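You operate a simulated robot arm through the tools that you are given. There is no shell and no other tool. Be economical: measure what you need, move in short steps, check, and stop when the job is done.

Carry out the task below with a simulated two-armed robot. There is one attempt and no reset: what you move stays moved.

Task
Take the balm jar and put it on the free end of the island top. Put one of the sachets from the top of the counter by the luggage rack on the middle shelf under the red knob. Close the outer sliding door. Close the bottom wide drawer. Do these in any order.

The check looks at the end state, three seconds after you hand in, the way a careful person would. Anything else that was tipped, shoved, dropped, spilled or broken makes it a failure.

Robot
Two 7-joint arms with two-finger parallel grippers on one trunk, on a base that drives. Base frame: it is fixed to the floor where the robot stands at the start and does not move with it; the origin is under the middle of the robot, x ahead of it, y to its left, z up. Readings come in m, degrees, newtons and seconds.
The left shoulder is at the start at [0.06, 0.143, 0.926], the right one opposite. With the tool pointing down near the work surface each hand reaches from about 0.3 to 0.72 m from the robot's upright axis, wherever it stands, measured 20 degrees to its own side. Places, roughly: bottom wide drawer [-2.7, 1.8, 0.1]; free end of the island top [-1.4, 3.1, 0.9]; middle shelf under the red knob [-1.2, 3.1, 0.4]; outer sliding door [0.4, 0.1, 0.3]. Payload 1.57 kg a hand.
The tool frame of a hand sits at the grasp point between the pads (the TCP): z along the fingers, y along the line on which they close. The tips reach 0.03 m beyond it. Largest opening 0.11 m; finger width 0.024, thickness 0.012; the body of the gripper, 0.048 by 0.112 m, starts 0.078 m behind the TCP.
Orientation is told as [roll, pitch, yaw] about the base's x, y, z axes, in that order, counted from this pose: with the fingers straight down and closing along the base's y, the tool's x points along the base's -x, its y along +y and its z along -z.

Tools
- The arms move only by the tool move_arm. It takes "left_deltas", "right_deltas" or both (then of equal length, played together; a hand with none holds still); each is one flat list of numbers, 7 for each row, row after row: the turn, a rotation vector about the base's x, y, z in degrees, then the shift along the base's x, y, z in m, then the closure, from 0 (fully open) to 1 (shut). In form: [ax, ay, az, tx, ty, tz, gripper, ax, ay, az, tx, ty, tz, gripper, ...]. A call has 1 to 12 rows; each row shifts and turns the commanded pose from where the row before left it. Rows are played at 5 a second. More than 0.05 m and 8.6 degrees between two rows, or a gripper value outside its range, and nothing of the call is played. Where a pose cannot be reached the arm comes as near as it can. A force on the tool above 40 N (or 10 N above the force at the start of the call, whichever is more), or a blocked arm, ends the call early, and 0.2 s more pass. Each finger travels about 0.045 m/s and halts on what it meets, pressing with about 23 N; the grip force reading is that of the motor and also rises with nothing between the fingers. The clock runs only during rows and for 0.2 s after the last one: add rows that do not move to give the fingers time. It gives the time, the measured TCP pose, the force on the tool (base axes), the opening and the grip force at its end, in the units of the frame above (readings bear some noise), with the torque about the TCP (base axes, N m) and any sound that the robot's microphone picked up.
- Cameras (640 x 400 px; columns grow to the right, rows downward): "scene" is now at [0.0412, -0.0011, 1.5251]; the picture's right is [0.08, -1.00, 0.00], its down [-0.85, -0.07, -0.52] and it looks along [0.52, 0.04, -0.85] (base axes); focal length 256 px, centre (320, 200). "left" rides on the left gripper at [0.07, -0.016, -0.141] in its tool frame; the picture's right is [0.23, 0.97, 0.00], its down [-0.86, 0.20, -0.48] and it looks along [-0.47, 0.11, 0.88] (tool axes); focal length 222 px, centre (320, 200). "right" rides on the right gripper at [0.07, 0.016, -0.141] in its tool frame; the picture's right is [-0.23, 0.97, 0.00], its down [-0.86, -0.20, -0.48] and it looks along [-0.47, -0.11, 0.88] (tool axes); focal length 222 px, centre (320, 200). There is no depth. A picture from a camera that has moved, and an enlarged one, comes with that camera's place and axes in the base frame and with its lens. The place of the scene camera against the robot may be out by one fixed shift of up to 0.012 m in any direction.
- capture(camera): a new picture of that camera. It takes no simulated time.
- slide_trunk(by): slides the trunk up (or, below 0, down) by that many m; the arms and the scene camera ride with it, the base frame stays. It gives what a move gives, with no picture.
- drive_base(legs): drives the robot by 1 to 6 legs, each [ahead, left, turn to the left] in m, m and degrees, along the robot's own axes; the way and the turn of a leg run together, so that a leg with both is an arc; at most 1.5 m and 180 degrees a leg. The arms and the cameras ride along, it lands a little off, and it stops where it bumps. It gives what a move gives.
- pan_tilt(pan, tilt): turns the head with the scene camera to pan (to the left, within 86 degrees either way) and tilt (down, from -29 to 69), counted from straight ahead of the robot. It gives what a move gives.
- enlarge(camera, box): a new picture of the part [left, top, right, bottom] of that camera's present view, enlarged. It takes no simulated time.
- sign_off(): hands the job in; it is judged then, once.

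Go step by step. Nothing tells you exact positions but the pictures and the camera data: compare them with the known pose of the tool, close in by small moves and look again before you grip or let go. The budget is 165 turns and 138 pictures, counting those below and the enlarged ones. Unless the task says otherwise, let go and move clear before handing in.

The tools are called after ">>>" as a command line: name --argument value ..., lists and objects as JSON in quotes. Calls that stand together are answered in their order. move_arm: Moves the arms, as the interface text tells. Its arguments: {"type":"object","properties":{"left_deltas":{"type":"array","items":{"type":"number"}},"right_deltas":{"type":"array","items":{"type":"number"}}},"required":[]} The other tools are called the same way: slide_trunk (by) slides the trunk up or down; drive_base (legs) drives the base; pan_tilt (pan, tilt) turns the head that bears the scene camera; capture (camera) takes a picture; enlarge (camera, box) takes an enlarged picture of a part of a camera's view; sign_off () hands the job in.

At the start:

```text
t: 0.0
left_position: [0.4717, 0.2549, 1.0655]
left_tool_rot: [0.0, 0.0, 0.0]
left_ft_force: [0.3, 0.0, -0.2]
left_wrist_torque: [0.01, 0.0, -0.01]
left_gripper_width: 0.1103
left_grasp_force: 0.1
right_position: [0.5454, -0.2763, 1.0652]
right_tool_rot: [0.0, 0.0, 0.0]
right_ft_force: [0.1, 0.7, -0.6]
right_wrist_torque: [0.0, -0.02, 0.02]
right_gripper_width: 0.1098
right_grasp_force: 0.0
trunk travel left (down, up): [-0.525, 0.065]
robot x, y, heading: [-0.0018, -0.0011, -0.3]
head pan, tilt: [4.7, 58.5]
```

scene: 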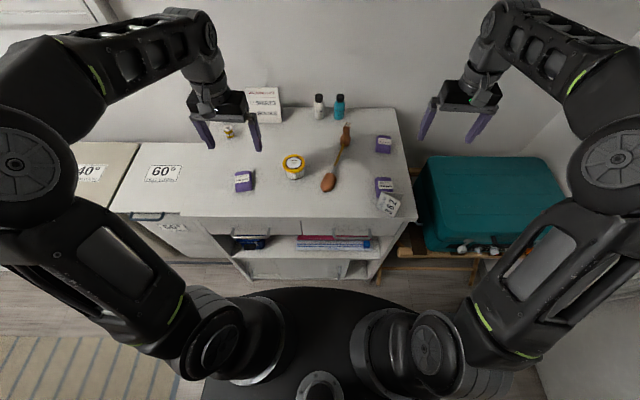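
right: 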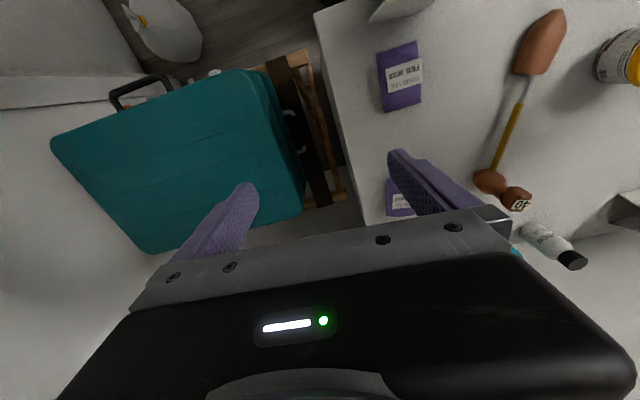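
left: 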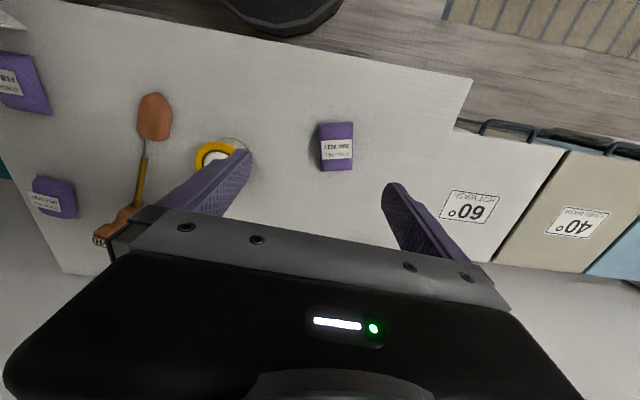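

I see a counter ahead with a yellow jar, purple sachets, and a luggage rack with a teal case to the right. I first look closer at the counter and at the front of the cabinet.

>>> enlarge --camera "scene" --box '[200, 80, 420, 220]'

>>> enlarge --camera "scene" --box '[200, 190, 420, 300]'

>>> pan_tilt --pan 80 --tilt 30

>>> capture --camera "scene"

```text
2.86 times, centred on (310, 150) of scene
camera zoom: at [0.0412, -0.0011, 1.5251], right [0.08, -1.0, 0.0], down [-0.85, -0.07, -0.52], along [0.52, 0.04, -0.85], focal length 731 px, centre (349, 343)
```

zoom: 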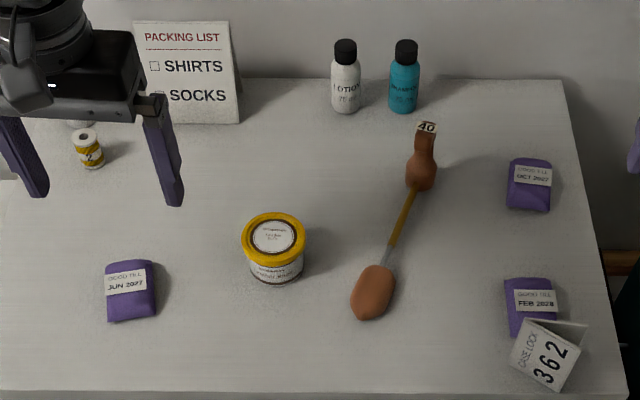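

```text
2.91 times, centred on (310, 245) of scene
camera zoom: at [0.0412, -0.0011, 1.5251], right [0.08, -1.0, 0.0], down [-0.85, -0.07, -0.52], along [0.52, 0.04, -0.85], focal length 744 px, centre (349, 69)
```

zoom: 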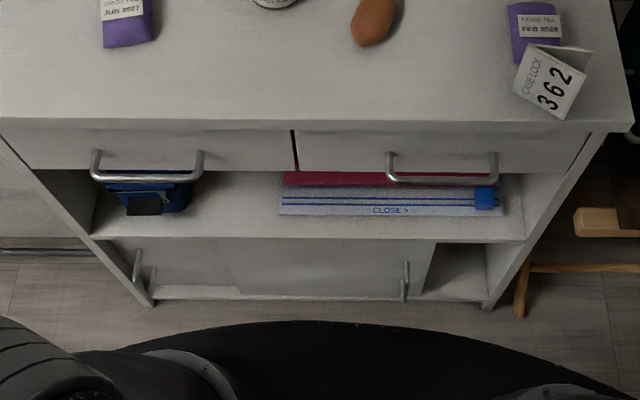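

```text
t: 1.5
left_position: [0.4711, 0.2547, 1.0655]
left_tool_rot: [0.0, 0.0, 0.0]
left_ft_force: [-0.1, -0.2, 0.2]
left_wrist_torque: [0.03, 0.03, 0.02]
left_gripper_width: 0.11
left_grasp_force: 0.1
right_position: [0.5452, -0.2769, 1.0646]
right_tool_rot: [0.0, 0.0, 0.0]
right_ft_force: [0.2, -0.6, 0.0]
right_wrist_torque: [0.01, -0.02, 0.04]
right_gripper_width: 0.11
right_grasp_force: 0.1
trunk travel left (down, up): [-0.525, 0.065]
robot x, y, heading: [0.0026, -0.0004, -0.0]
head pan, tilt: [80.0, 30.0]
```

```text
132 pictures are left
camera scene: at [-0.0112, 0.0823, 1.5653], right [0.98, -0.17, 0.0], down [-0.09, -0.49, -0.87], along [0.15, 0.85, -0.5], focal length 256 px, centre (320, 200)
```

scene: 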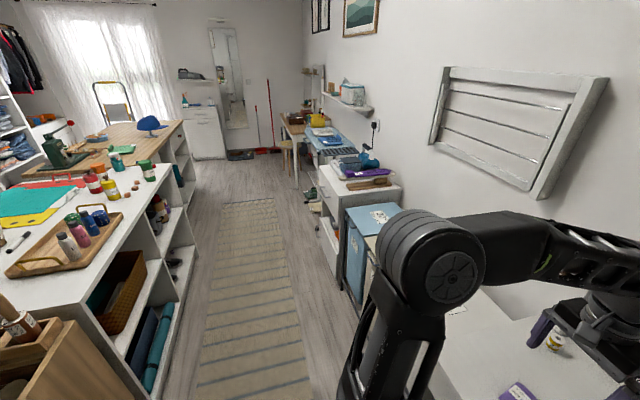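

The front cabinet has sliding doors below, with a gap at the right. I read the jar labels and look at the island area.

>>> enlarge --camera "scene" --box '[0, 90, 220, 230]'

>>> enlarge --camera "left" --box '[180, 110, 280, 172]'

>>> pan_tilt --pan 2 --tilt 62

>>> enlarge --camera "scene" --box '[270, 110, 370, 172]'

>>> enlarge --camera "scene" --box '[220, 70, 280, 130]'

```text
2.86 times, centred on (110, 160) of scene
camera zoom: at [-0.0112, 0.0823, 1.5653], right [0.98, -0.17, 0.0], down [-0.09, -0.49, -0.87], along [0.15, 0.85, -0.5], focal length 731 px, centre (920, 314)
```

zoom: 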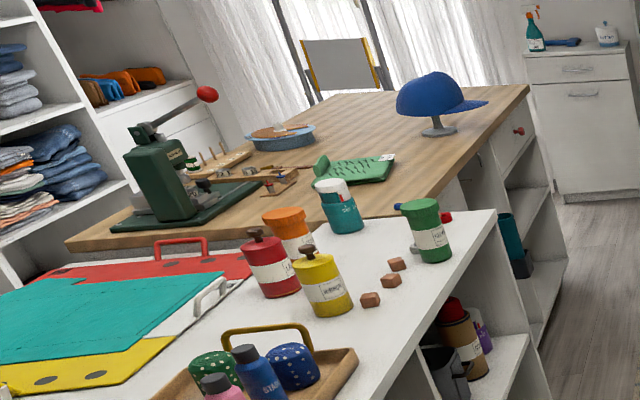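

```text
6.40 times, centred on (230, 141) of left
camera zoom: at [0.4019, 0.2399, 1.2059], right [-0.23, 0.97, 0.0], down [0.86, 0.2, 0.48], along [0.47, 0.11, -0.88], focal length 1422 px, centre (896, 578)
```

zoom: 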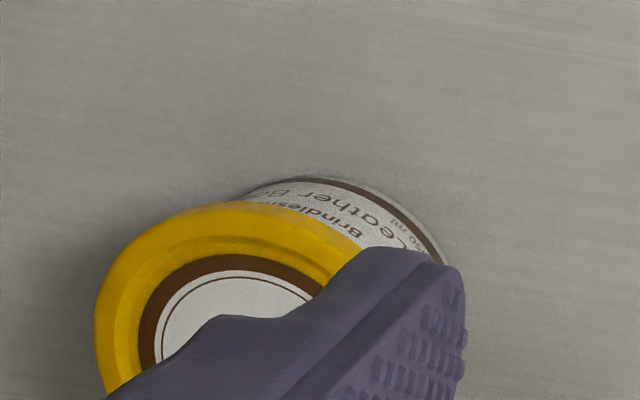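

```text
t: 3.0
left_position: [0.4708, 0.2564, 1.0645]
left_tool_rot: [0.1, 0.0, 0.0]
left_ft_force: [1.4, 0.4, 0.4]
left_wrist_torque: [0.01, -0.01, -0.02]
left_gripper_width: 0.1099
left_grasp_force: 0.2
right_position: [0.546, -0.2763, 1.0651]
right_tool_rot: [0.0, 0.0, 0.0]
right_ft_force: [0.5, 0.1, 0.1]
right_wrist_torque: [-0.03, -0.04, -0.03]
right_gripper_width: 0.1101
right_grasp_force: 0.1
trunk travel left (down, up): [-0.525, 0.065]
robot x, y, heading: [-0.0009, 0.0007, 0.1]
head pan, tilt: [2.0, 62.0]
```

```text
6.40 times, centred on (320, 141) of scene
camera zoom: at [0.0374, -0.0044, 1.521], right [0.04, -1.0, 0.0], down [-0.88, -0.03, -0.47], along [0.47, 0.02, -0.88], focal length 1638 px, centre (320, 578)
```

zoom: 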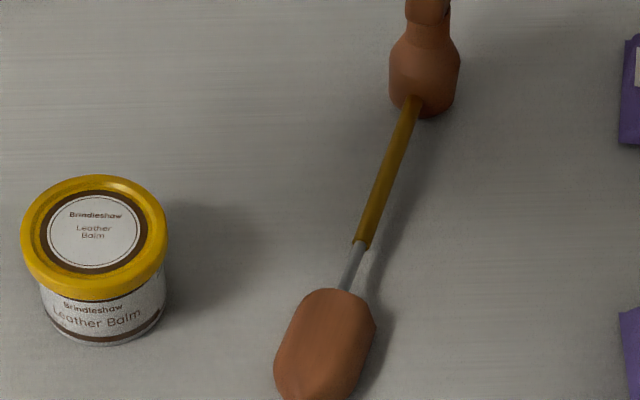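

```text
6.67 times, centred on (250, 100) of scene
camera zoom: at [0.0374, -0.0044, 1.521], right [0.04, -1.0, 0.0], down [-0.88, -0.03, -0.47], along [0.47, 0.02, -0.88], focal length 1706 px, centre (787, 867)
```

zoom: 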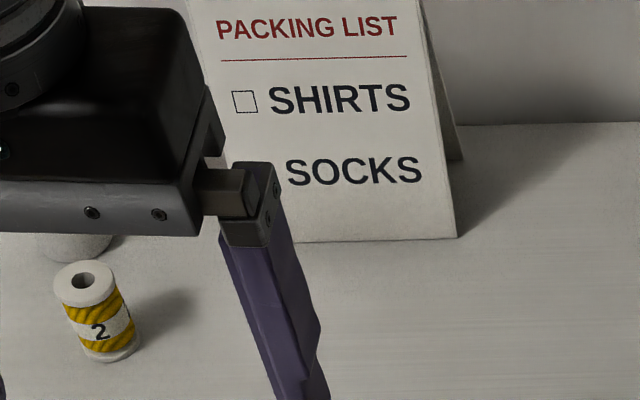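

The balm jar is the yellow-lidded one at about [0.545, 0.124]. Next I inspect the sliding doors below the counter.

>>> pan_tilt --pan 0 --tilt 69

>>> enlarge --camera "scene" --box '[200, 140, 440, 290]'

>>> drive_base --legs '[[-0.5, 0, 0]]'

>>> pan_tilt --pan 0 --tilt 45

>>> capture --camera "scene"

```text
t: 3.7
left_position: [0.4716, 0.2557, 1.0645]
left_tool_rot: [0.0, 0.0, 0.0]
left_ft_force: [0.2, -0.4, -0.4]
left_wrist_torque: [0.0, -0.01, 0.0]
left_gripper_width: 0.11
left_grasp_force: 0.2
right_position: [0.5453, -0.2752, 1.0656]
right_tool_rot: [0.0, 0.0, 0.0]
right_ft_force: [-0.3, 0.2, -0.4]
right_wrist_torque: [0.01, 0.0, -0.01]
right_gripper_width: 0.1098
right_grasp_force: 0.0
trunk travel left (down, up): [-0.525, 0.065]
robot x, y, heading: [0.0001, 0.0003, -0.1]
head pan, tilt: [0.0, 68.8]
```

```text
2.67 times, centred on (320, 215) of scene
camera zoom: at [0.029, -0.0067, 1.5139], right [0.0, -1.0, 0.0], down [-0.93, 0.0, -0.36], along [0.36, 0.0, -0.93], focal length 682 px, centre (320, 160)
```

zoom: 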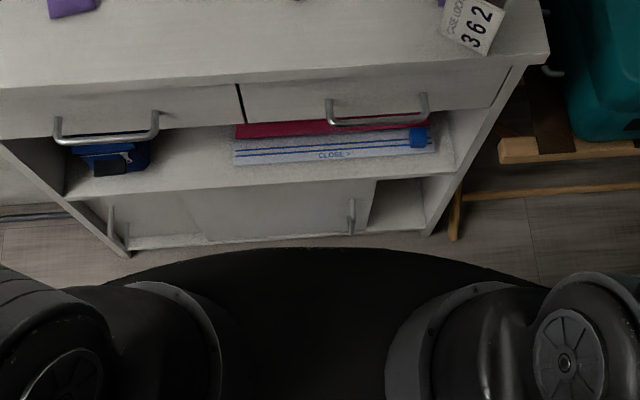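

```text
t: 6.6
left_position: [-0.0198, 0.2496, 1.0657]
left_tool_rot: [0.0, 0.1, -1.5]
left_ft_force: [-0.3, 0.0, 0.2]
left_wrist_torque: [0.02, -0.02, 0.04]
left_gripper_width: 0.1098
left_grasp_force: 0.2
right_position: [0.0382, -0.2836, 1.0648]
right_tool_rot: [0.0, 0.0, -1.5]
right_ft_force: [-1.5, 0.4, 0.7]
right_wrist_torque: [-0.02, 0.0, 0.01]
right_gripper_width: 0.11
right_grasp_force: 0.0
trunk travel left (down, up): [-0.525, 0.065]
robot x, y, heading: [-0.502, 0.0064, -1.5]
head pan, tilt: [0.0, 68.8]
```

```text
t: 7.5
left_position: [-0.0203, 0.2495, 1.0645]
left_tool_rot: [0.0, 0.0, -1.5]
left_ft_force: [0.7, 0.0, -0.2]
left_wrist_torque: [-0.01, 0.03, -0.01]
left_gripper_width: 0.1102
left_grasp_force: 0.1
right_position: [0.0379, -0.2838, 1.0643]
right_tool_rot: [0.0, 0.0, -1.4]
right_ft_force: [0.3, 0.0, -0.5]
right_wrist_torque: [0.0, -0.04, 0.01]
right_gripper_width: 0.1101
right_grasp_force: 0.0
trunk travel left (down, up): [-0.525, 0.065]
robot x, y, heading: [-0.4984, 0.0068, -1.8]
head pan, tilt: [0.0, 45.0]
```

```text
126 pictures are left
camera scene: at [-0.4445, -0.0016, 1.5427], right [-0.03, -1.0, 0.0], down [-0.71, 0.02, -0.71], along [0.71, -0.02, -0.71], focal length 256 px, centre (320, 200)
```

scene: 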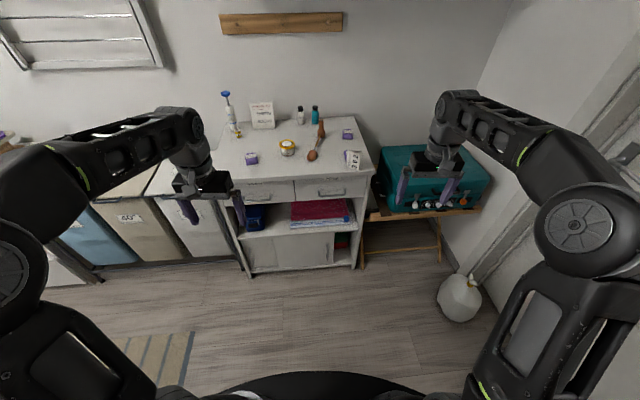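

>>> enlarge --camera "scene" --box '[220, 180, 380, 280]'

>>> slide_trunk --by -0.5

>>> pan_tilt --pan 0 --tilt 30

>>> capture --camera "scene"

```text
4.00 times, centred on (300, 230) of scene
camera zoom: at [-0.4445, -0.0016, 1.5427], right [-0.03, -1.0, 0.0], down [-0.71, 0.02, -0.71], along [0.71, -0.02, -0.71], focal length 1024 px, centre (400, 80)
```

zoom: 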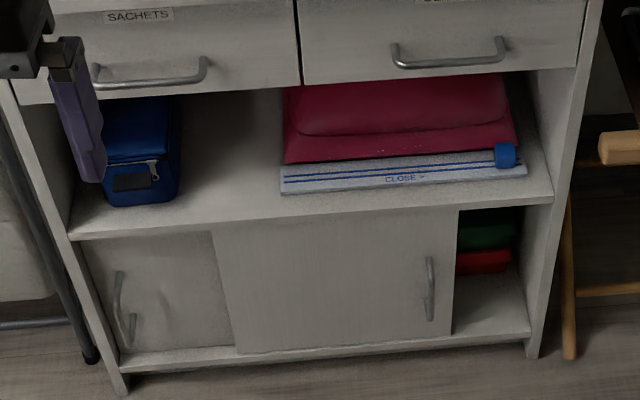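

```text
refused: -0.5 is not a number from -0.4 to 0.4
```

```text
t: 8.3
left_position: [-0.0201, 0.249, 1.0653]
left_tool_rot: [0.0, 0.1, -1.5]
left_ft_force: [0.3, -0.1, 0.0]
left_wrist_torque: [0.01, 0.04, 0.0]
left_gripper_width: 0.1102
left_grasp_force: 0.0
right_position: [0.0387, -0.2842, 1.0646]
right_tool_rot: [0.0, 0.0, -1.5]
right_ft_force: [-0.8, -0.4, -0.2]
right_wrist_torque: [0.01, -0.02, 0.02]
right_gripper_width: 0.11
right_grasp_force: 0.0
trunk travel left (down, up): [-0.525, 0.065]
robot x, y, heading: [-0.4981, 0.005, -1.6]
head pan, tilt: [0.0, 30.0]
```

```text
124 pictures are left
camera scene: at [-0.4353, -0.0018, 1.5653], right [-0.03, -1.0, 0.0], down [-0.5, 0.01, -0.87], along [0.87, -0.02, -0.5], focal length 256 px, centre (320, 200)
```

scene: 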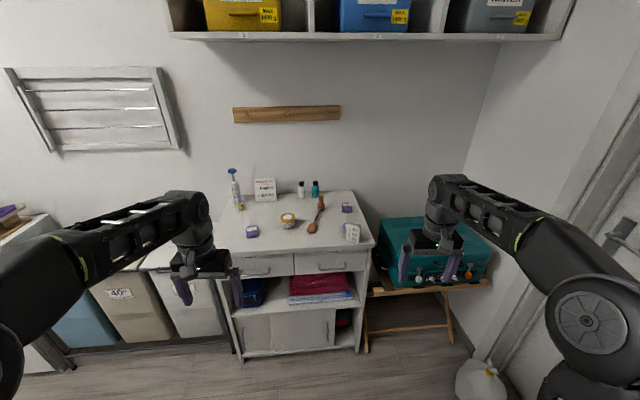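

The right panel lies in front of the left one, so it is the outer door; it stands about 0.1 m short of the right side. I lower the trunk to reach its handle.

>>> slide_trunk --by -0.4

>>> slide_trunk --by -0.1

>>> move_arm --right_deltas '[0, -8, 0, 0, 0.02, -0.02, 0.5, 0, -8, 0, 0, 0.02, -0.02, 1, 0, -8, 0, 0, 0.02, -0.02, 1, 0, -8, 0, 0, 0.02, -0.02, 1, 0, -8, 0, 0, 0.02, -0.02, 1, 0, -8, 0, 0, 0.02, -0.02, 1, 0, -8, 0, 0, 0.02, -0.02, 1, 0, -8, 0, 0, 0.02, -0.02, 1, 0, -8, 0, 0, 0.02, -0.02, 1, 0, -8, 0, 0, 0.02, -0.02, 1, 0, -8, 0, 0, 0.02, -0.02, 1, 0, -2, 0, 0, 0.0, -0.02, 1]'

>>> capture --camera "scene"

>>> capture --camera "right"

```text
t: 12.1
left_position: [-0.0211, 0.2492, 0.6658]
left_tool_rot: [0.0, 0.0, -1.6]
left_ft_force: [-0.4, 0.2, 0.7]
left_wrist_torque: [-0.02, 0.03, 0.0]
left_gripper_width: 0.1099
left_grasp_force: 0.0
right_position: [0.0394, -0.2836, 0.6646]
right_tool_rot: [0.0, 0.0, -1.4]
right_ft_force: [0.0, -0.7, 0.1]
right_wrist_torque: [-0.01, -0.03, 0.0]
right_gripper_width: 0.1102
right_grasp_force: 0.0
trunk travel left (down, up): [-0.125, 0.465]
robot x, y, heading: [-0.4984, 0.0033, -1.5]
head pan, tilt: [0.0, 30.0]
```

```text
t: 13.4
left_position: [-0.0205, 0.2496, 0.5665]
left_tool_rot: [0.0, 0.1, -1.5]
left_ft_force: [-0.1, 0.3, 0.8]
left_wrist_torque: [0.01, 0.0, 0.01]
left_gripper_width: 0.11
left_grasp_force: 0.2
right_position: [0.0388, -0.2841, 0.5645]
right_tool_rot: [-0.1, 0.0, -1.5]
right_ft_force: [-0.6, -0.4, 0.3]
right_wrist_torque: [-0.02, -0.01, 0.03]
right_gripper_width: 0.11
right_grasp_force: 0.1
trunk travel left (down, up): [-0.025, 0.565]
robot x, y, heading: [-0.4946, 0.0064, -1.4]
head pan, tilt: [0.0, 30.0]
```

```text
t: 16.0
left_position: [-0.0205, 0.2494, 0.5642]
left_tool_rot: [0.0, 0.0, -1.5]
left_ft_force: [0.9, 0.0, -0.2]
left_wrist_torque: [-0.03, -0.05, -0.02]
left_gripper_width: 0.11
left_grasp_force: 0.1
right_position: [0.1417, -0.0313, 0.3907]
right_tool_rot: [64.7, -88.6, -65.0]
right_ft_force: [1.1, 0.7, -0.2]
right_wrist_torque: [-0.01, 0.03, 0.03]
right_gripper_width: 0.0001
right_grasp_force: 21.1
right hand out of reach, approached as far as the arm can: row 10, 11, 12
trunk travel left (down, up): [-0.025, 0.565]
robot x, y, heading: [-0.4979, 0.0096, -1.6]
head pan, tilt: [0.0, 30.0]
```

```text
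123 pictures are left
camera scene: at [-0.4355, -0.0018, 1.0654], right [-0.03, -1.0, 0.0], down [-0.5, 0.01, -0.87], along [0.87, -0.02, -0.5], focal length 256 px, centre (320, 200)
```

scene: 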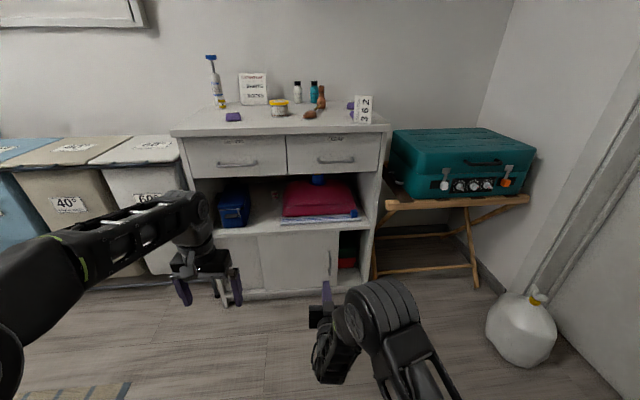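

```text
122 pictures are left
camera right: at [0.0007, -0.0121, 0.3231], right [0.0, 0.97, 0.25], down [-0.47, -0.22, 0.86], along [0.88, -0.12, 0.45], focal length 222 px, centre (320, 200)
```

right: 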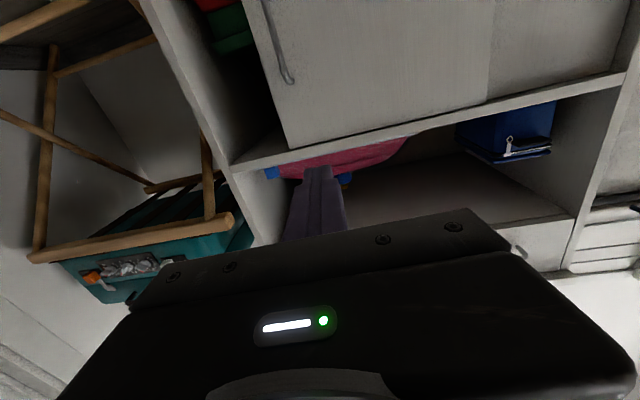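

The right hand now points forward at about [0.14, -0.03, 0.39]; the door handle is near [0.38, -0.055, 0.20–0.30]. I lower the hand to handle height and then drive closer.

>>> move_arm --right_deltas '[0, 0, 0, 0, 0.003, -0.025, 1, 0, 0, 0, 0, 0.003, -0.025, 1, 0, 0, 0, 0, 0.003, -0.025, 1, 0, 0, 0, 0, 0.003, -0.025, 1, 0, 0, 0, 0, 0.003, -0.03, 1]'

>>> drive_base --legs '[[0.13, 0, 1.5]]'

>>> capture --camera "right"

>>> capture --camera "scene"

```text
t: 17.2
left_position: [-0.0203, 0.2488, 0.5656]
left_tool_rot: [0.0, 0.0, -1.6]
left_ft_force: [0.2, 0.0, 0.6]
left_wrist_torque: [0.01, -0.02, 0.01]
left_gripper_width: 0.1102
left_grasp_force: 0.0
right_position: [0.1678, -0.0038, 0.2666]
right_tool_rot: [84.1, -88.5, -84.3]
right_ft_force: [-0.5, 0.4, 0.3]
right_wrist_torque: [-0.01, 0.03, 0.02]
right_gripper_width: 0.0001
right_grasp_force: 21.8
right hand out of reach, approached as far as the arm can: row 1, 2, 3, 4
trunk travel left (down, up): [-0.025, 0.565]
robot x, y, heading: [-0.4968, 0.0058, -1.1]
head pan, tilt: [0.0, 30.0]
```

```text
t: 18.5
left_position: [0.1001, 0.2612, 0.5652]
left_tool_rot: [0.0, 0.1, 0.1]
left_ft_force: [-0.9, 0.0, 0.4]
left_wrist_torque: [-0.02, 0.0, 0.0]
left_gripper_width: 0.1101
left_grasp_force: 0.1
right_position: [0.2948, 0.0117, 0.2663]
right_tool_rot: [82.4, -88.6, -80.8]
right_ft_force: [0.9, 0.4, -0.6]
right_wrist_torque: [0.0, -0.01, -0.01]
right_gripper_width: 0.0001
right_grasp_force: 21.0
trunk travel left (down, up): [-0.025, 0.565]
robot x, y, heading: [-0.3707, 0.0036, 0.1]
head pan, tilt: [0.0, 30.0]
```

```text
121 pictures are left
camera right: at [0.1544, 0.0278, 0.1973], right [-0.03, 0.97, 0.25], down [-0.47, -0.23, 0.85], along [0.88, -0.1, 0.46], focal length 222 px, centre (320, 200)
```

right: 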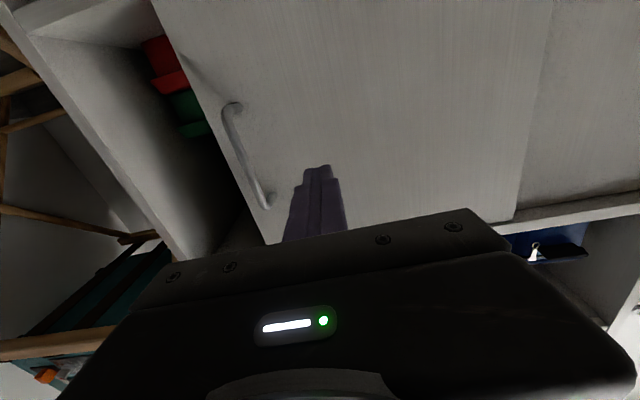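

```text
120 pictures are left
camera scene: at [-0.3082, -0.0016, 1.0654], right [0.0, -1.0, 0.0], down [-0.5, 0.0, -0.87], along [0.87, 0.0, -0.5], focal length 256 px, centre (320, 200)
```

scene: 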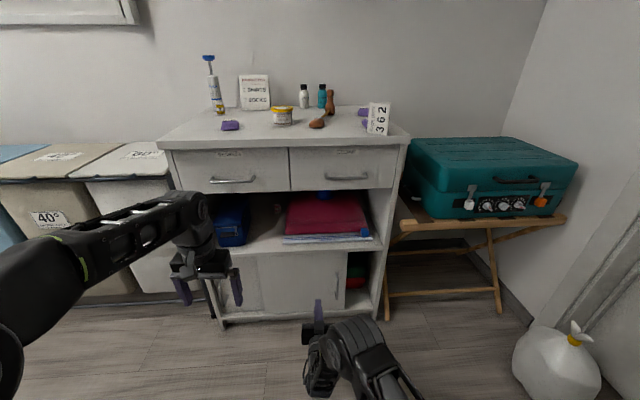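

The fingertip is left of the handle, clear of it. I advance until the tips are behind the bar plane, then look.

>>> move_arm --right_deltas '[0, 0, 0, 0.02, -0.003, 0, 1, 0, 0, 0, 0.02, -0.003, 0, 1, 0, 0, 0, 0.02, -0.003, 0, 1, 0, 0, 0, 0.003, 0, 0, 1]'

>>> capture --camera "right"

```text
t: 19.5
left_position: [0.1003, 0.2623, 0.5646]
left_tool_rot: [0.0, 0.0, 0.1]
left_ft_force: [1.4, -0.6, 0.6]
left_wrist_torque: [0.03, -0.01, 0.02]
left_gripper_width: 0.11
left_grasp_force: 0.0
right_position: [0.358, 0.0042, 0.2668]
right_tool_rot: [81.7, -88.6, -80.2]
right_ft_force: [-0.2, 0.4, -0.5]
right_wrist_torque: [0.03, -0.01, 0.0]
right_gripper_width: 0.0
right_grasp_force: 21.2
trunk travel left (down, up): [-0.025, 0.565]
robot x, y, heading: [-0.3713, 0.0011, -0.2]
head pan, tilt: [0.0, 30.0]
```

```text
119 pictures are left
camera right: at [0.2172, 0.0197, 0.1978], right [-0.03, 0.97, 0.25], down [-0.47, -0.23, 0.85], along [0.88, -0.1, 0.46], focal length 222 px, centre (320, 200)
```

right: 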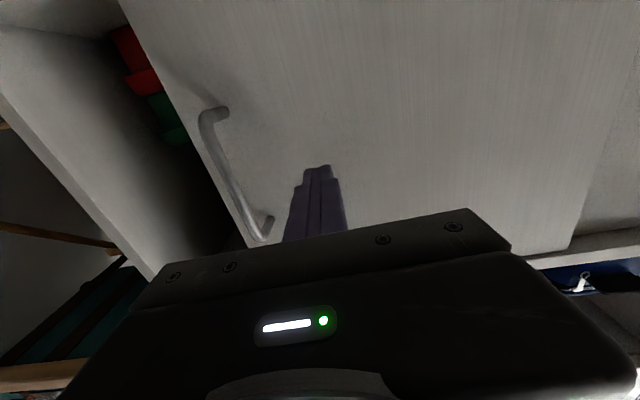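

Handle bar is at about [0.378, -0.063]. I push it right in steps until it meets the side.

>>> move_arm --right_deltas '[0, 0, 0, 0, -0.015, 0, 1, 0, 0, 0, 0, -0.015, 0, 1, 0, 0, 0, 0, -0.012, 0, 1, 0, 0, 0, 0, -0.01, 0, 1, 0, 0, 0, 0, -0.01, 0, 1, 0, 0, 0, 0, -0.01, 0, 1, 0, 0, 0, 0, -0.01, 0, 1, 0, 0, 0, 0, -0.01, 0, 1]'

>>> capture --camera "right"

>>> enlarge --camera "scene" --box '[200, 230, 400, 355]'

```text
t: 21.3
left_position: [0.1005, 0.2608, 0.5654]
left_tool_rot: [0.0, 0.0, 0.1]
left_ft_force: [-1.0, -0.4, 1.4]
left_wrist_torque: [0.01, 0.0, 0.02]
left_gripper_width: 0.1103
left_grasp_force: 0.1
right_position: [0.36, -0.0429, 0.2662]
right_tool_rot: [76.5, -89.0, -75.5]
right_ft_force: [0.3, -0.1, 0.8]
right_wrist_torque: [0.0, 0.02, 0.0]
right_gripper_width: 0.0
right_grasp_force: 20.9
right hand out of reach, approached as far as the arm can: row 4, 5, 6, 7, 8
trunk travel left (down, up): [-0.025, 0.565]
robot x, y, heading: [-0.3724, 0.0042, 0.0]
head pan, tilt: [0.0, 30.0]
```

```text
118 pictures are left
camera right: at [0.2187, -0.027, 0.1973], right [-0.02, 0.97, 0.25], down [-0.47, -0.22, 0.85], along [0.88, -0.1, 0.46], focal length 222 px, centre (320, 200)
```

right: 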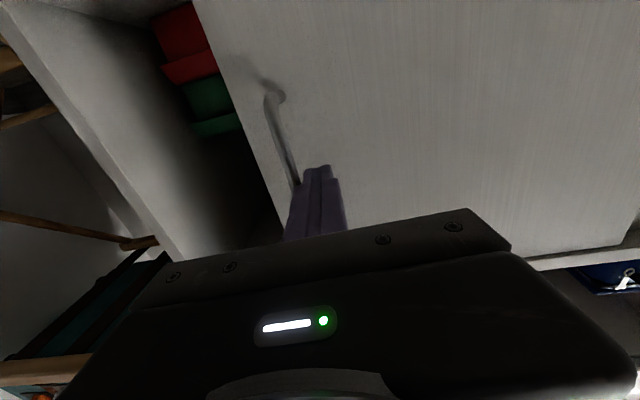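

```text
3.20 times, centred on (300, 292) of scene
camera zoom: at [-0.3082, -0.0016, 1.0654], right [0.0, -1.0, 0.0], down [-0.5, 0.0, -0.87], along [0.87, 0.0, -0.5], focal length 819 px, centre (384, -96)
```

zoom: 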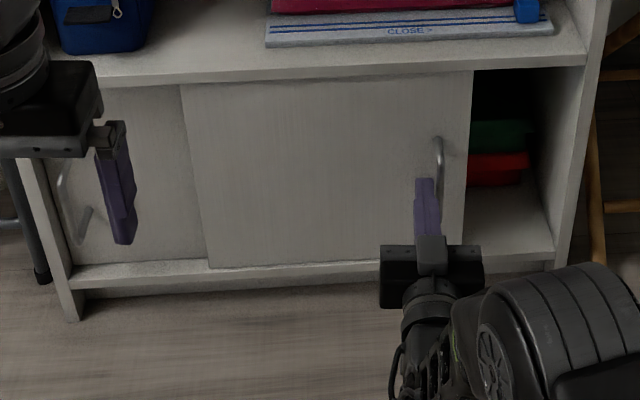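

The fingertip touches the bar but the arm is cramped near its own shoulder. I back the base 0.12 m, extend the arm again and push on.

>>> drive_base --legs '[[-0.12, 0.02, 0]]'

>>> move_arm --right_deltas '[0, 0, 0, 0.03, 0, 0, 1, 0, 0, 0, 0.03, 0, 0, 1, 0, 0, 0, 0.03, 0, 0, 1, 0, 0, 0, 0.03, 0, 0, 1]'

>>> capture --camera "right"

```text
t: 22.5
left_position: [-0.0182, 0.2802, 0.5645]
left_tool_rot: [0.0, 0.0, 0.1]
left_ft_force: [-0.3, -0.4, 0.6]
left_wrist_torque: [0.0, 0.02, 0.02]
left_gripper_width: 0.1099
left_grasp_force: 0.0
right_position: [0.2406, -0.023, 0.2662]
right_tool_rot: [76.9, -88.9, -75.9]
right_ft_force: [-0.2, -0.1, 0.1]
right_wrist_torque: [0.01, 0.02, -0.01]
right_gripper_width: 0.0
right_grasp_force: 21.5
trunk travel left (down, up): [-0.025, 0.565]
robot x, y, heading: [-0.4905, 0.0228, 0.2]
head pan, tilt: [0.0, 30.0]
```

```text
t: 23.5
left_position: [-0.0186, 0.2814, 0.5657]
left_tool_rot: [0.0, 0.1, 0.0]
left_ft_force: [0.0, 0.0, -0.2]
left_wrist_torque: [0.0, 0.01, 0.01]
left_gripper_width: 0.1103
left_grasp_force: 0.0
right_position: [0.3605, -0.0245, 0.2638]
right_tool_rot: [70.6, -88.9, -69.6]
right_ft_force: [0.9, -0.2, 0.1]
right_wrist_torque: [0.02, 0.08, 0.03]
right_gripper_width: 0.0
right_grasp_force: 21.5
trunk travel left (down, up): [-0.025, 0.565]
robot x, y, heading: [-0.4862, 0.027, 0.3]
head pan, tilt: [0.0, 30.0]
```

```text
116 pictures are left
camera right: at [0.2188, -0.0081, 0.1947], right [-0.02, 0.97, 0.25], down [-0.47, -0.22, 0.85], along [0.88, -0.1, 0.46], focal length 222 px, centre (320, 200)
```

right: 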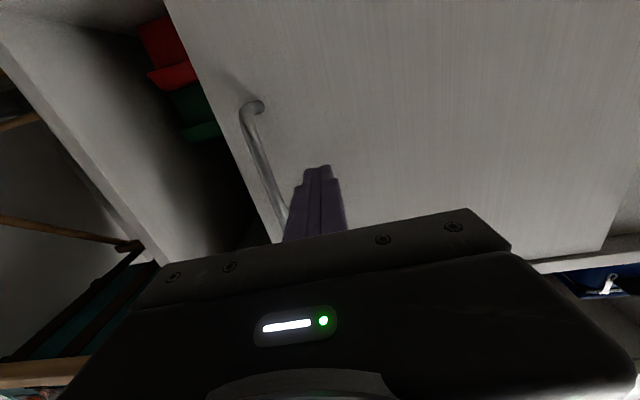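

>>> move_arm --right_deltas '[0, 0, 0, 0, -0.012, 0, 1, 0, 0, 0, 0, -0.012, 0, 1, 0, 0, 0, 0, -0.012, 0, 1, 0, 0, 0, 0, -0.012, 0, 1, 0, 0, 0, 0, -0.012, 0, 1, 0, 0, 0, 0, -0.012, 0, 1, 0, 0, 0, 0, -0.012, 0, 1, 0, 0, 0, 0, -0.012, 0, 1]'

>>> capture --camera "right"

```text
t: 25.3
left_position: [-0.0177, 0.2826, 0.5653]
left_tool_rot: [0.0, 0.1, 0.1]
left_ft_force: [0.2, 0.0, 0.1]
left_wrist_torque: [0.03, -0.03, 0.03]
left_gripper_width: 0.11
left_grasp_force: 0.0
right_position: [0.3732, -0.1114, 0.2614]
right_tool_rot: [69.1, -88.9, -68.5]
right_ft_force: [0.2, 0.6, -1.3]
right_wrist_torque: [-0.02, -0.04, 0.02]
right_gripper_width: 0.0
right_grasp_force: 21.8
right hand out of reach, approached as far as the arm can: row 5, 6
trunk travel left (down, up): [-0.025, 0.565]
robot x, y, heading: [-0.4879, 0.0274, 0.3]
head pan, tilt: [0.0, 30.0]
```

```text
115 pictures are left
camera right: at [0.2326, -0.0955, 0.1923], right [-0.01, 0.97, 0.24], down [-0.47, -0.22, 0.85], along [0.88, -0.11, 0.46], focal length 222 px, centre (320, 200)
```

right: 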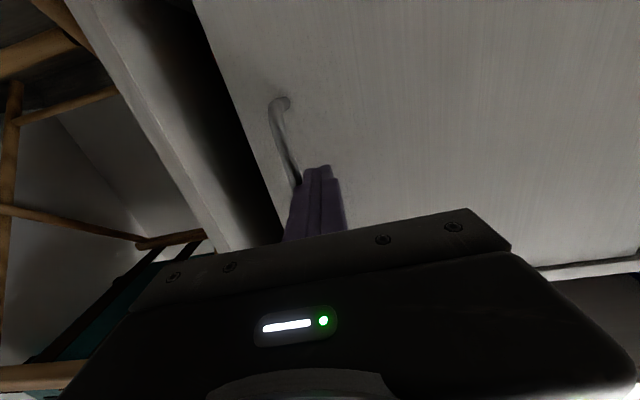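

The door follows. I continue, keeping the tip off the door face.

>>> move_arm --right_deltas '[0, 0, 0, -0.004, -0.01, 0, 1, 0, 0, 0, -0.004, -0.01, 0, 1, 0, 0, 0, 0, -0.01, 0, 1, 0, 0, 0, 0, -0.01, 0, 1, 0, 0, 0, 0, -0.01, 0, 1]'

>>> capture --camera "right"

```text
t: 26.5
left_position: [-0.018, 0.2797, 0.5663]
left_tool_rot: [0.0, 0.0, 0.1]
left_ft_force: [-0.1, -0.4, -0.5]
left_wrist_torque: [-0.01, 0.0, -0.01]
left_gripper_width: 0.11
left_grasp_force: 0.1
right_position: [0.3736, -0.1227, 0.2604]
right_tool_rot: [68.9, -89.1, -68.6]
right_ft_force: [0.7, 0.5, 1.5]
right_wrist_torque: [0.02, -0.02, 0.02]
right_gripper_width: 0.0
right_grasp_force: 21.5
right hand out of reach, approached as far as the arm can: row 1, 2, 3, 5
trunk travel left (down, up): [-0.025, 0.565]
robot x, y, heading: [-0.4924, 0.0247, 0.1]
head pan, tilt: [0.0, 30.0]
```

```text
114 pictures are left
camera right: at [0.2328, -0.1042, 0.1915], right [0.0, 0.97, 0.24], down [-0.47, -0.21, 0.85], along [0.88, -0.11, 0.46], focal length 222 px, centre (320, 200)
```

right: 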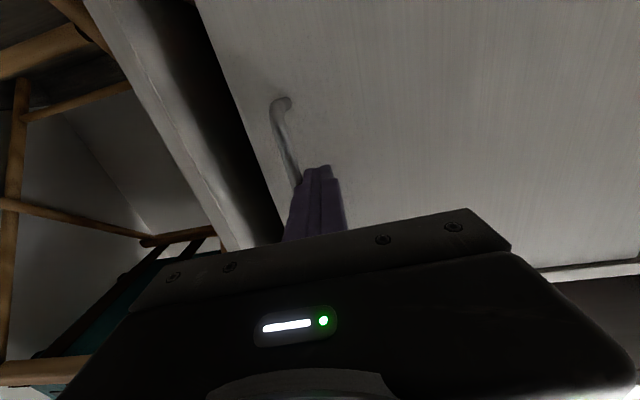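

Cramped again; same manoeuvre: back 0.1 m, extend, push on.

>>> drive_base --legs '[[-0.12, 0.02, 0]]'

>>> move_arm --right_deltas '[0, 0, 0, 0.03, 0, 0, 1, 0, 0, 0, 0.03, 0, 0, 1, 0, 0, 0, 0.03, 0, 0, 1, 0, 0, 0, 0.015, 0, 0, 1]'

>>> move_arm --right_deltas '[0, 0, 0, 0, -0.01, 0, 1, 0, 0, 0, 0, -0.01, 0, 1, 0, 0, 0, 0, -0.01, 0, 1, 0, 0, 0, 0, -0.01, 0, 1, 0, 0, 0, 0, -0.01, 0, 1, 0, 0, 0, 0, -0.01, 0, 1]'

>>> capture --camera "right"

```text
t: 27.8
left_position: [-0.1393, 0.2994, 0.5641]
left_tool_rot: [0.0, -0.1, 0.0]
left_ft_force: [-0.8, -0.2, 0.2]
left_wrist_torque: [0.01, 0.03, 0.03]
left_gripper_width: 0.1098
left_grasp_force: 0.0
right_position: [0.2522, -0.1026, 0.2602]
right_tool_rot: [66.8, -89.1, -66.7]
right_ft_force: [-0.4, -0.4, 0.6]
right_wrist_torque: [-0.01, 0.01, -0.01]
right_gripper_width: 0.0001
right_grasp_force: 20.8
trunk travel left (down, up): [-0.025, 0.565]
robot x, y, heading: [-0.6091, 0.0437, -0.4]
head pan, tilt: [0.0, 30.0]
```

```text
t: 28.8
left_position: [-0.1395, 0.2997, 0.5647]
left_tool_rot: [-0.1, 0.0, 0.0]
left_ft_force: [-0.8, -0.2, 0.7]
left_wrist_torque: [0.01, 0.0, 0.01]
left_gripper_width: 0.11
left_grasp_force: 0.0
right_position: [0.2643, -0.1007, 0.2794]
right_tool_rot: [60.4, -89.2, -60.5]
right_ft_force: [-0.6, 0.3, -0.6]
right_wrist_torque: [0.0, -0.02, 0.02]
right_gripper_width: 0.0
right_grasp_force: 21.2
right hand out of reach, approached as far as the arm can: row 1, 2, 3, 4
trunk travel left (down, up): [-0.025, 0.565]
robot x, y, heading: [-0.612, 0.0435, 0.1]
head pan, tilt: [0.0, 30.0]
```

```text
t: 30.2
left_position: [-0.1391, 0.2999, 0.5649]
left_tool_rot: [0.0, 0.0, 0.0]
left_ft_force: [0.0, -1.0, -0.3]
left_wrist_torque: [-0.02, 0.0, -0.01]
left_gripper_width: 0.1099
left_grasp_force: 0.0
right_position: [0.266, -0.1183, 0.2842]
right_tool_rot: [48.1, -89.4, -48.8]
right_ft_force: [-0.1, -0.3, -0.2]
right_wrist_torque: [-0.01, -0.02, -0.02]
right_gripper_width: 0.0
right_grasp_force: 21.3
right hand out of reach, approached as far as the arm can: row 1, 2, 3, 4, 5, 6
trunk travel left (down, up): [-0.025, 0.565]
robot x, y, heading: [-0.6078, 0.0472, 0.3]
head pan, tilt: [0.0, 30.0]
```

```text
113 pictures are left
camera right: at [0.1256, -0.1, 0.215], right [0.01, 0.97, 0.24], down [-0.47, -0.2, 0.86], along [0.88, -0.12, 0.46], focal length 222 px, centre (320, 200)
```

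right: 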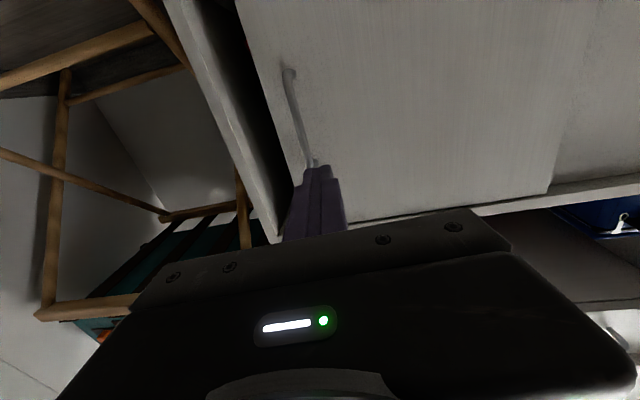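

Now the arm is at its far limit, so I shift the whole robot to the right instead: bring the hand left relative to the body, then strafe right and go forward.

>>> move_arm --right_deltas '[0, 0, 0, -0.01, 0.03, -0.005, 1, 0, 0, 0, -0.01, 0.03, -0.005, 1, 0, 0, 0, -0.01, 0.03, -0.005, 1, 0, 0, 0, -0.01, 0.035, -0.005, 1]'

>>> drive_base --legs '[[0, -0.1, 0], [0.1, 0, 0]]'

>>> capture --camera "right"

```text
t: 31.2
left_position: [-0.1389, 0.2987, 0.5649]
left_tool_rot: [0.0, 0.0, 0.0]
left_ft_force: [-0.1, 0.0, -0.5]
left_wrist_torque: [0.02, 0.0, 0.0]
left_gripper_width: 0.1097
left_grasp_force: 0.2
right_position: [0.2422, 0.0022, 0.2723]
right_tool_rot: [68.4, -89.1, -68.3]
right_ft_force: [-0.6, 0.1, 0.1]
right_wrist_torque: [0.02, 0.01, 0.0]
right_gripper_width: 0.0002
right_grasp_force: 20.8
right hand out of reach, approached as far as the arm can: row 1, 2, 3
trunk travel left (down, up): [-0.025, 0.565]
robot x, y, heading: [-0.6122, 0.0421, -0.0]
head pan, tilt: [0.0, 30.0]
```

```text
t: 33.1
left_position: [-0.0383, 0.2057, 0.5649]
left_tool_rot: [0.0, 0.0, 0.1]
left_ft_force: [0.3, 0.2, 0.4]
left_wrist_torque: [0.0, 0.01, -0.01]
left_gripper_width: 0.1097
left_grasp_force: 0.2
right_position: [0.3447, -0.0921, 0.2736]
right_tool_rot: [65.9, -89.1, -65.6]
right_ft_force: [0.4, -0.2, 0.2]
right_wrist_torque: [0.04, -0.01, -0.01]
right_gripper_width: 0.0
right_grasp_force: 21.1
trunk travel left (down, up): [-0.025, 0.565]
robot x, y, heading: [-0.5056, -0.0472, 0.0]
head pan, tilt: [0.0, 30.0]
```

```text
112 pictures are left
camera right: at [0.2039, -0.0739, 0.2035], right [0.0, 0.97, 0.24], down [-0.47, -0.21, 0.86], along [0.88, -0.11, 0.46], focal length 222 px, centre (320, 200)
```

right: 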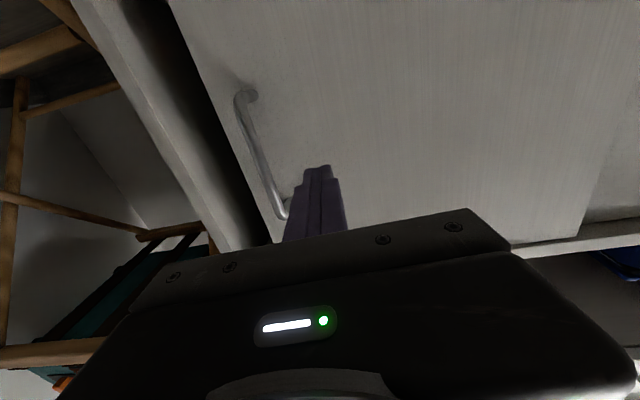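

>>> move_arm --right_deltas '[0, 0, 0, -0.025, 0, 0, 1, 0, 0, 0, -0.025, 0, 0, 1]'

>>> drive_base --legs '[[0.065, 0, 0]]'

>>> move_arm --right_deltas '[0, 0, 0, 0, -0.012, -0.001, 1, 0, 0, 0, 0, -0.012, -0.001, 1, 0, 0, 0, 0, -0.012, -0.001, 1, 0, 0, 0, 0, -0.012, -0.001, 1, 0, 0, 0, 0, -0.012, -0.001, 1, 0, 0, 0, 0, -0.01, -0.001, 1]'

>>> capture --camera "right"

```text
t: 33.7
left_position: [-0.0366, 0.2058, 0.565]
left_tool_rot: [-0.1, 0.0, 0.1]
left_ft_force: [0.1, 0.4, 0.0]
left_wrist_torque: [0.02, -0.02, 0.02]
left_gripper_width: 0.1101
left_grasp_force: 0.0
right_position: [0.2936, -0.0901, 0.2732]
right_tool_rot: [72.7, -89.0, -72.4]
right_ft_force: [1.3, 0.8, -0.4]
right_wrist_torque: [-0.06, -0.03, 0.02]
right_gripper_width: 0.0
right_grasp_force: 21.1
trunk travel left (down, up): [-0.025, 0.565]
robot x, y, heading: [-0.5104, -0.0479, 0.2]
head pan, tilt: [0.0, 30.0]
```

```text
t: 34.6
left_position: [0.0264, 0.2071, 0.5646]
left_tool_rot: [0.0, 0.0, 0.1]
left_ft_force: [1.3, -0.7, -0.1]
left_wrist_torque: [0.01, 0.01, -0.02]
left_gripper_width: 0.11
left_grasp_force: 0.1
right_position: [0.3583, -0.0901, 0.2726]
right_tool_rot: [65.9, -89.1, -65.7]
right_ft_force: [0.4, -0.6, -0.3]
right_wrist_torque: [0.0, 0.01, 0.01]
right_gripper_width: 0.0002
right_grasp_force: 21.2
trunk travel left (down, up): [-0.025, 0.565]
robot x, y, heading: [-0.447, -0.0507, 0.1]
head pan, tilt: [0.0, 30.0]
```

```text
t: 36.0
left_position: [0.0261, 0.2057, 0.5639]
left_tool_rot: [0.0, 0.0, 0.1]
left_ft_force: [-0.2, -0.3, -0.9]
left_wrist_torque: [-0.01, 0.0, 0.0]
left_gripper_width: 0.1099
left_grasp_force: 0.0
right_position: [0.3647, -0.1357, 0.2628]
right_tool_rot: [51.5, -89.2, -51.8]
right_ft_force: [-1.4, 0.4, 0.8]
right_wrist_torque: [-0.01, -0.04, 0.03]
right_gripper_width: 0.0
right_grasp_force: 21.5
right hand out of reach, approached as far as the arm can: row 4, 5, 6
trunk travel left (down, up): [-0.025, 0.565]
robot x, y, heading: [-0.4485, -0.0496, 0.1]
head pan, tilt: [0.0, 30.0]
```

```text
111 pictures are left
camera right: at [0.2245, -0.1166, 0.1941], right [0.01, 0.97, 0.24], down [-0.47, -0.2, 0.86], along [0.88, -0.12, 0.46], focal length 222 px, centre (320, 200)
```

right: 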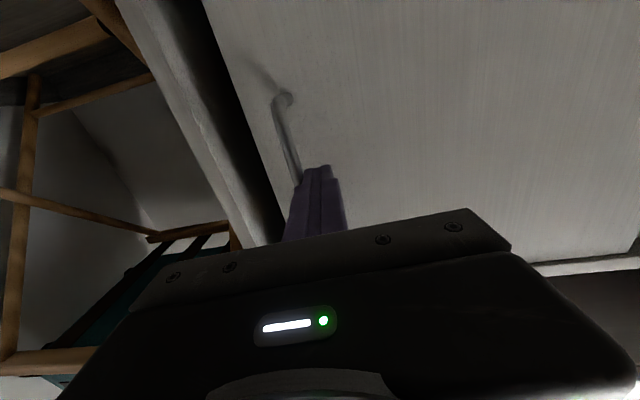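

About 4 cm remain. The hand is in contact with the bar, so I strafe the base right in small steps to finish.

>>> drive_base --legs '[[0, -0.025, 0]]'

>>> capture --camera "right"

```text
t: 36.9
left_position: [0.0252, 0.1817, 0.5643]
left_tool_rot: [0.1, 0.1, 0.3]
left_ft_force: [0.5, 0.9, -1.0]
left_wrist_torque: [0.01, 0.01, 0.0]
left_gripper_width: 0.1102
left_grasp_force: 0.0
right_position: [0.3654, -0.1592, 0.2627]
right_tool_rot: [53.9, -89.3, -54.2]
right_ft_force: [0.4, 0.3, 0.1]
right_wrist_torque: [0.02, 0.01, 0.03]
right_gripper_width: 0.0001
right_grasp_force: 21.7
trunk travel left (down, up): [-0.025, 0.565]
robot x, y, heading: [-0.446, -0.0707, 0.1]
head pan, tilt: [0.0, 30.0]
```

```text
110 pictures are left
camera right: at [0.2247, -0.1405, 0.1942], right [0.01, 0.97, 0.24], down [-0.47, -0.21, 0.86], along [0.88, -0.12, 0.46], focal length 222 px, centre (320, 200)
```

right: 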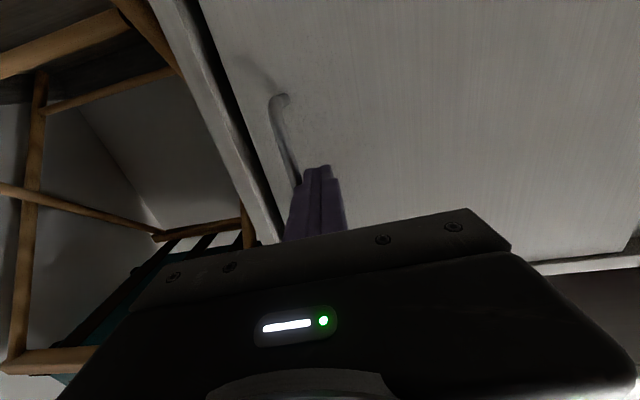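

Roughly 1.5 cm left.

>>> drive_base --legs '[[0, -0.014, 0]]'

>>> enlarge --camera "right" --box '[150, 0, 340, 240]'

>>> enlarge --camera "scene" --box '[240, 210, 400, 310]'

```text
t: 37.6
left_position: [0.0253, 0.169, 0.5649]
left_tool_rot: [0.0, 0.0, 0.3]
left_ft_force: [0.2, 0.9, 0.5]
left_wrist_torque: [-0.05, 0.05, 0.0]
left_gripper_width: 0.1098
left_grasp_force: 0.0
right_position: [0.3657, -0.1727, 0.2635]
right_tool_rot: [53.1, -89.3, -53.4]
right_ft_force: [-0.6, 0.1, -0.4]
right_wrist_torque: [0.03, 0.01, 0.01]
right_gripper_width: 0.0002
right_grasp_force: 21.8
trunk travel left (down, up): [-0.025, 0.565]
robot x, y, heading: [-0.4419, -0.0866, 0.1]
head pan, tilt: [0.0, 30.0]
```

```text
1.67 times, centred on (245, 120) of right
camera zoom: at [0.2247, -0.1538, 0.1942], right [0.01, 0.97, 0.24], down [-0.47, -0.21, 0.86], along [0.88, -0.12, 0.46], focal length 370 px, centre (445, 333)
```

zoom: 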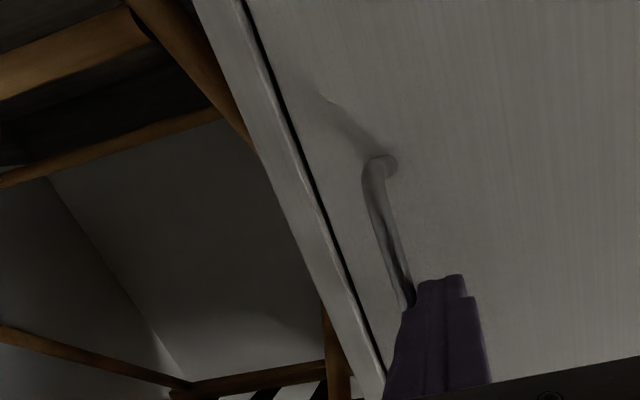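

```text
4.00 times, centred on (320, 260) of scene
camera zoom: at [-0.382, -0.0946, 1.0654], right [0.0, -1.0, 0.0], down [-0.5, 0.0, -0.87], along [0.87, 0.0, -0.5], focal length 1024 px, centre (320, -40)
```

zoom: 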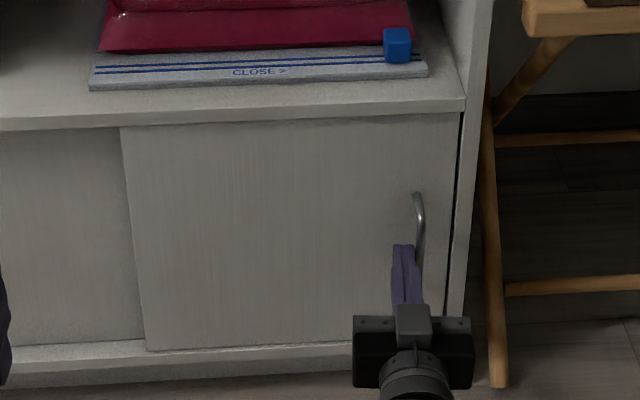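

A few millimetres remain; one last nudge.

>>> drive_base --legs '[[0, -0.006, 0]]'

>>> enlarge --camera "right" --box '[150, 0, 340, 240]'

```text
t: 38.4
left_position: [0.0255, 0.1636, 0.5649]
left_tool_rot: [-0.1, 0.0, 0.2]
left_ft_force: [0.5, 0.5, -0.2]
left_wrist_torque: [-0.04, 0.04, -0.01]
left_gripper_width: 0.11
left_grasp_force: 0.0
right_position: [0.365, -0.1745, 0.2631]
right_tool_rot: [49.8, -89.2, -49.7]
right_ft_force: [-0.7, 14.3, -0.6]
right_wrist_torque: [-0.1, 0.02, 0.33]
right_gripper_width: 0.0
right_grasp_force: 21.5
trunk travel left (down, up): [-0.025, 0.565]
robot x, y, heading: [-0.4445, -0.0936, 0.2]
head pan, tilt: [0.0, 30.0]
```

```text
1.67 times, centred on (245, 120) of right
camera zoom: at [0.2245, -0.1573, 0.1941], right [0.0, 0.97, 0.24], down [-0.47, -0.21, 0.86], along [0.88, -0.11, 0.46], focal length 370 px, centre (445, 333)
```

zoom: 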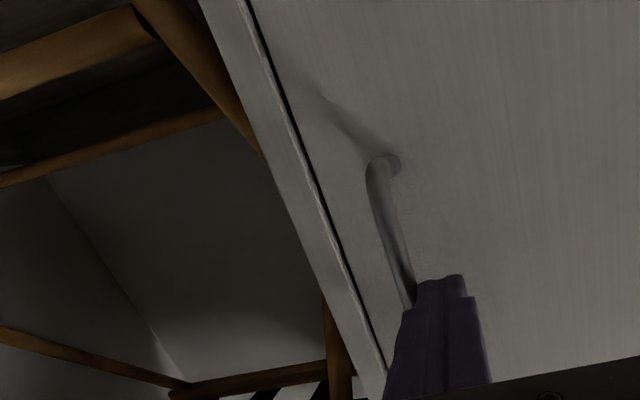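

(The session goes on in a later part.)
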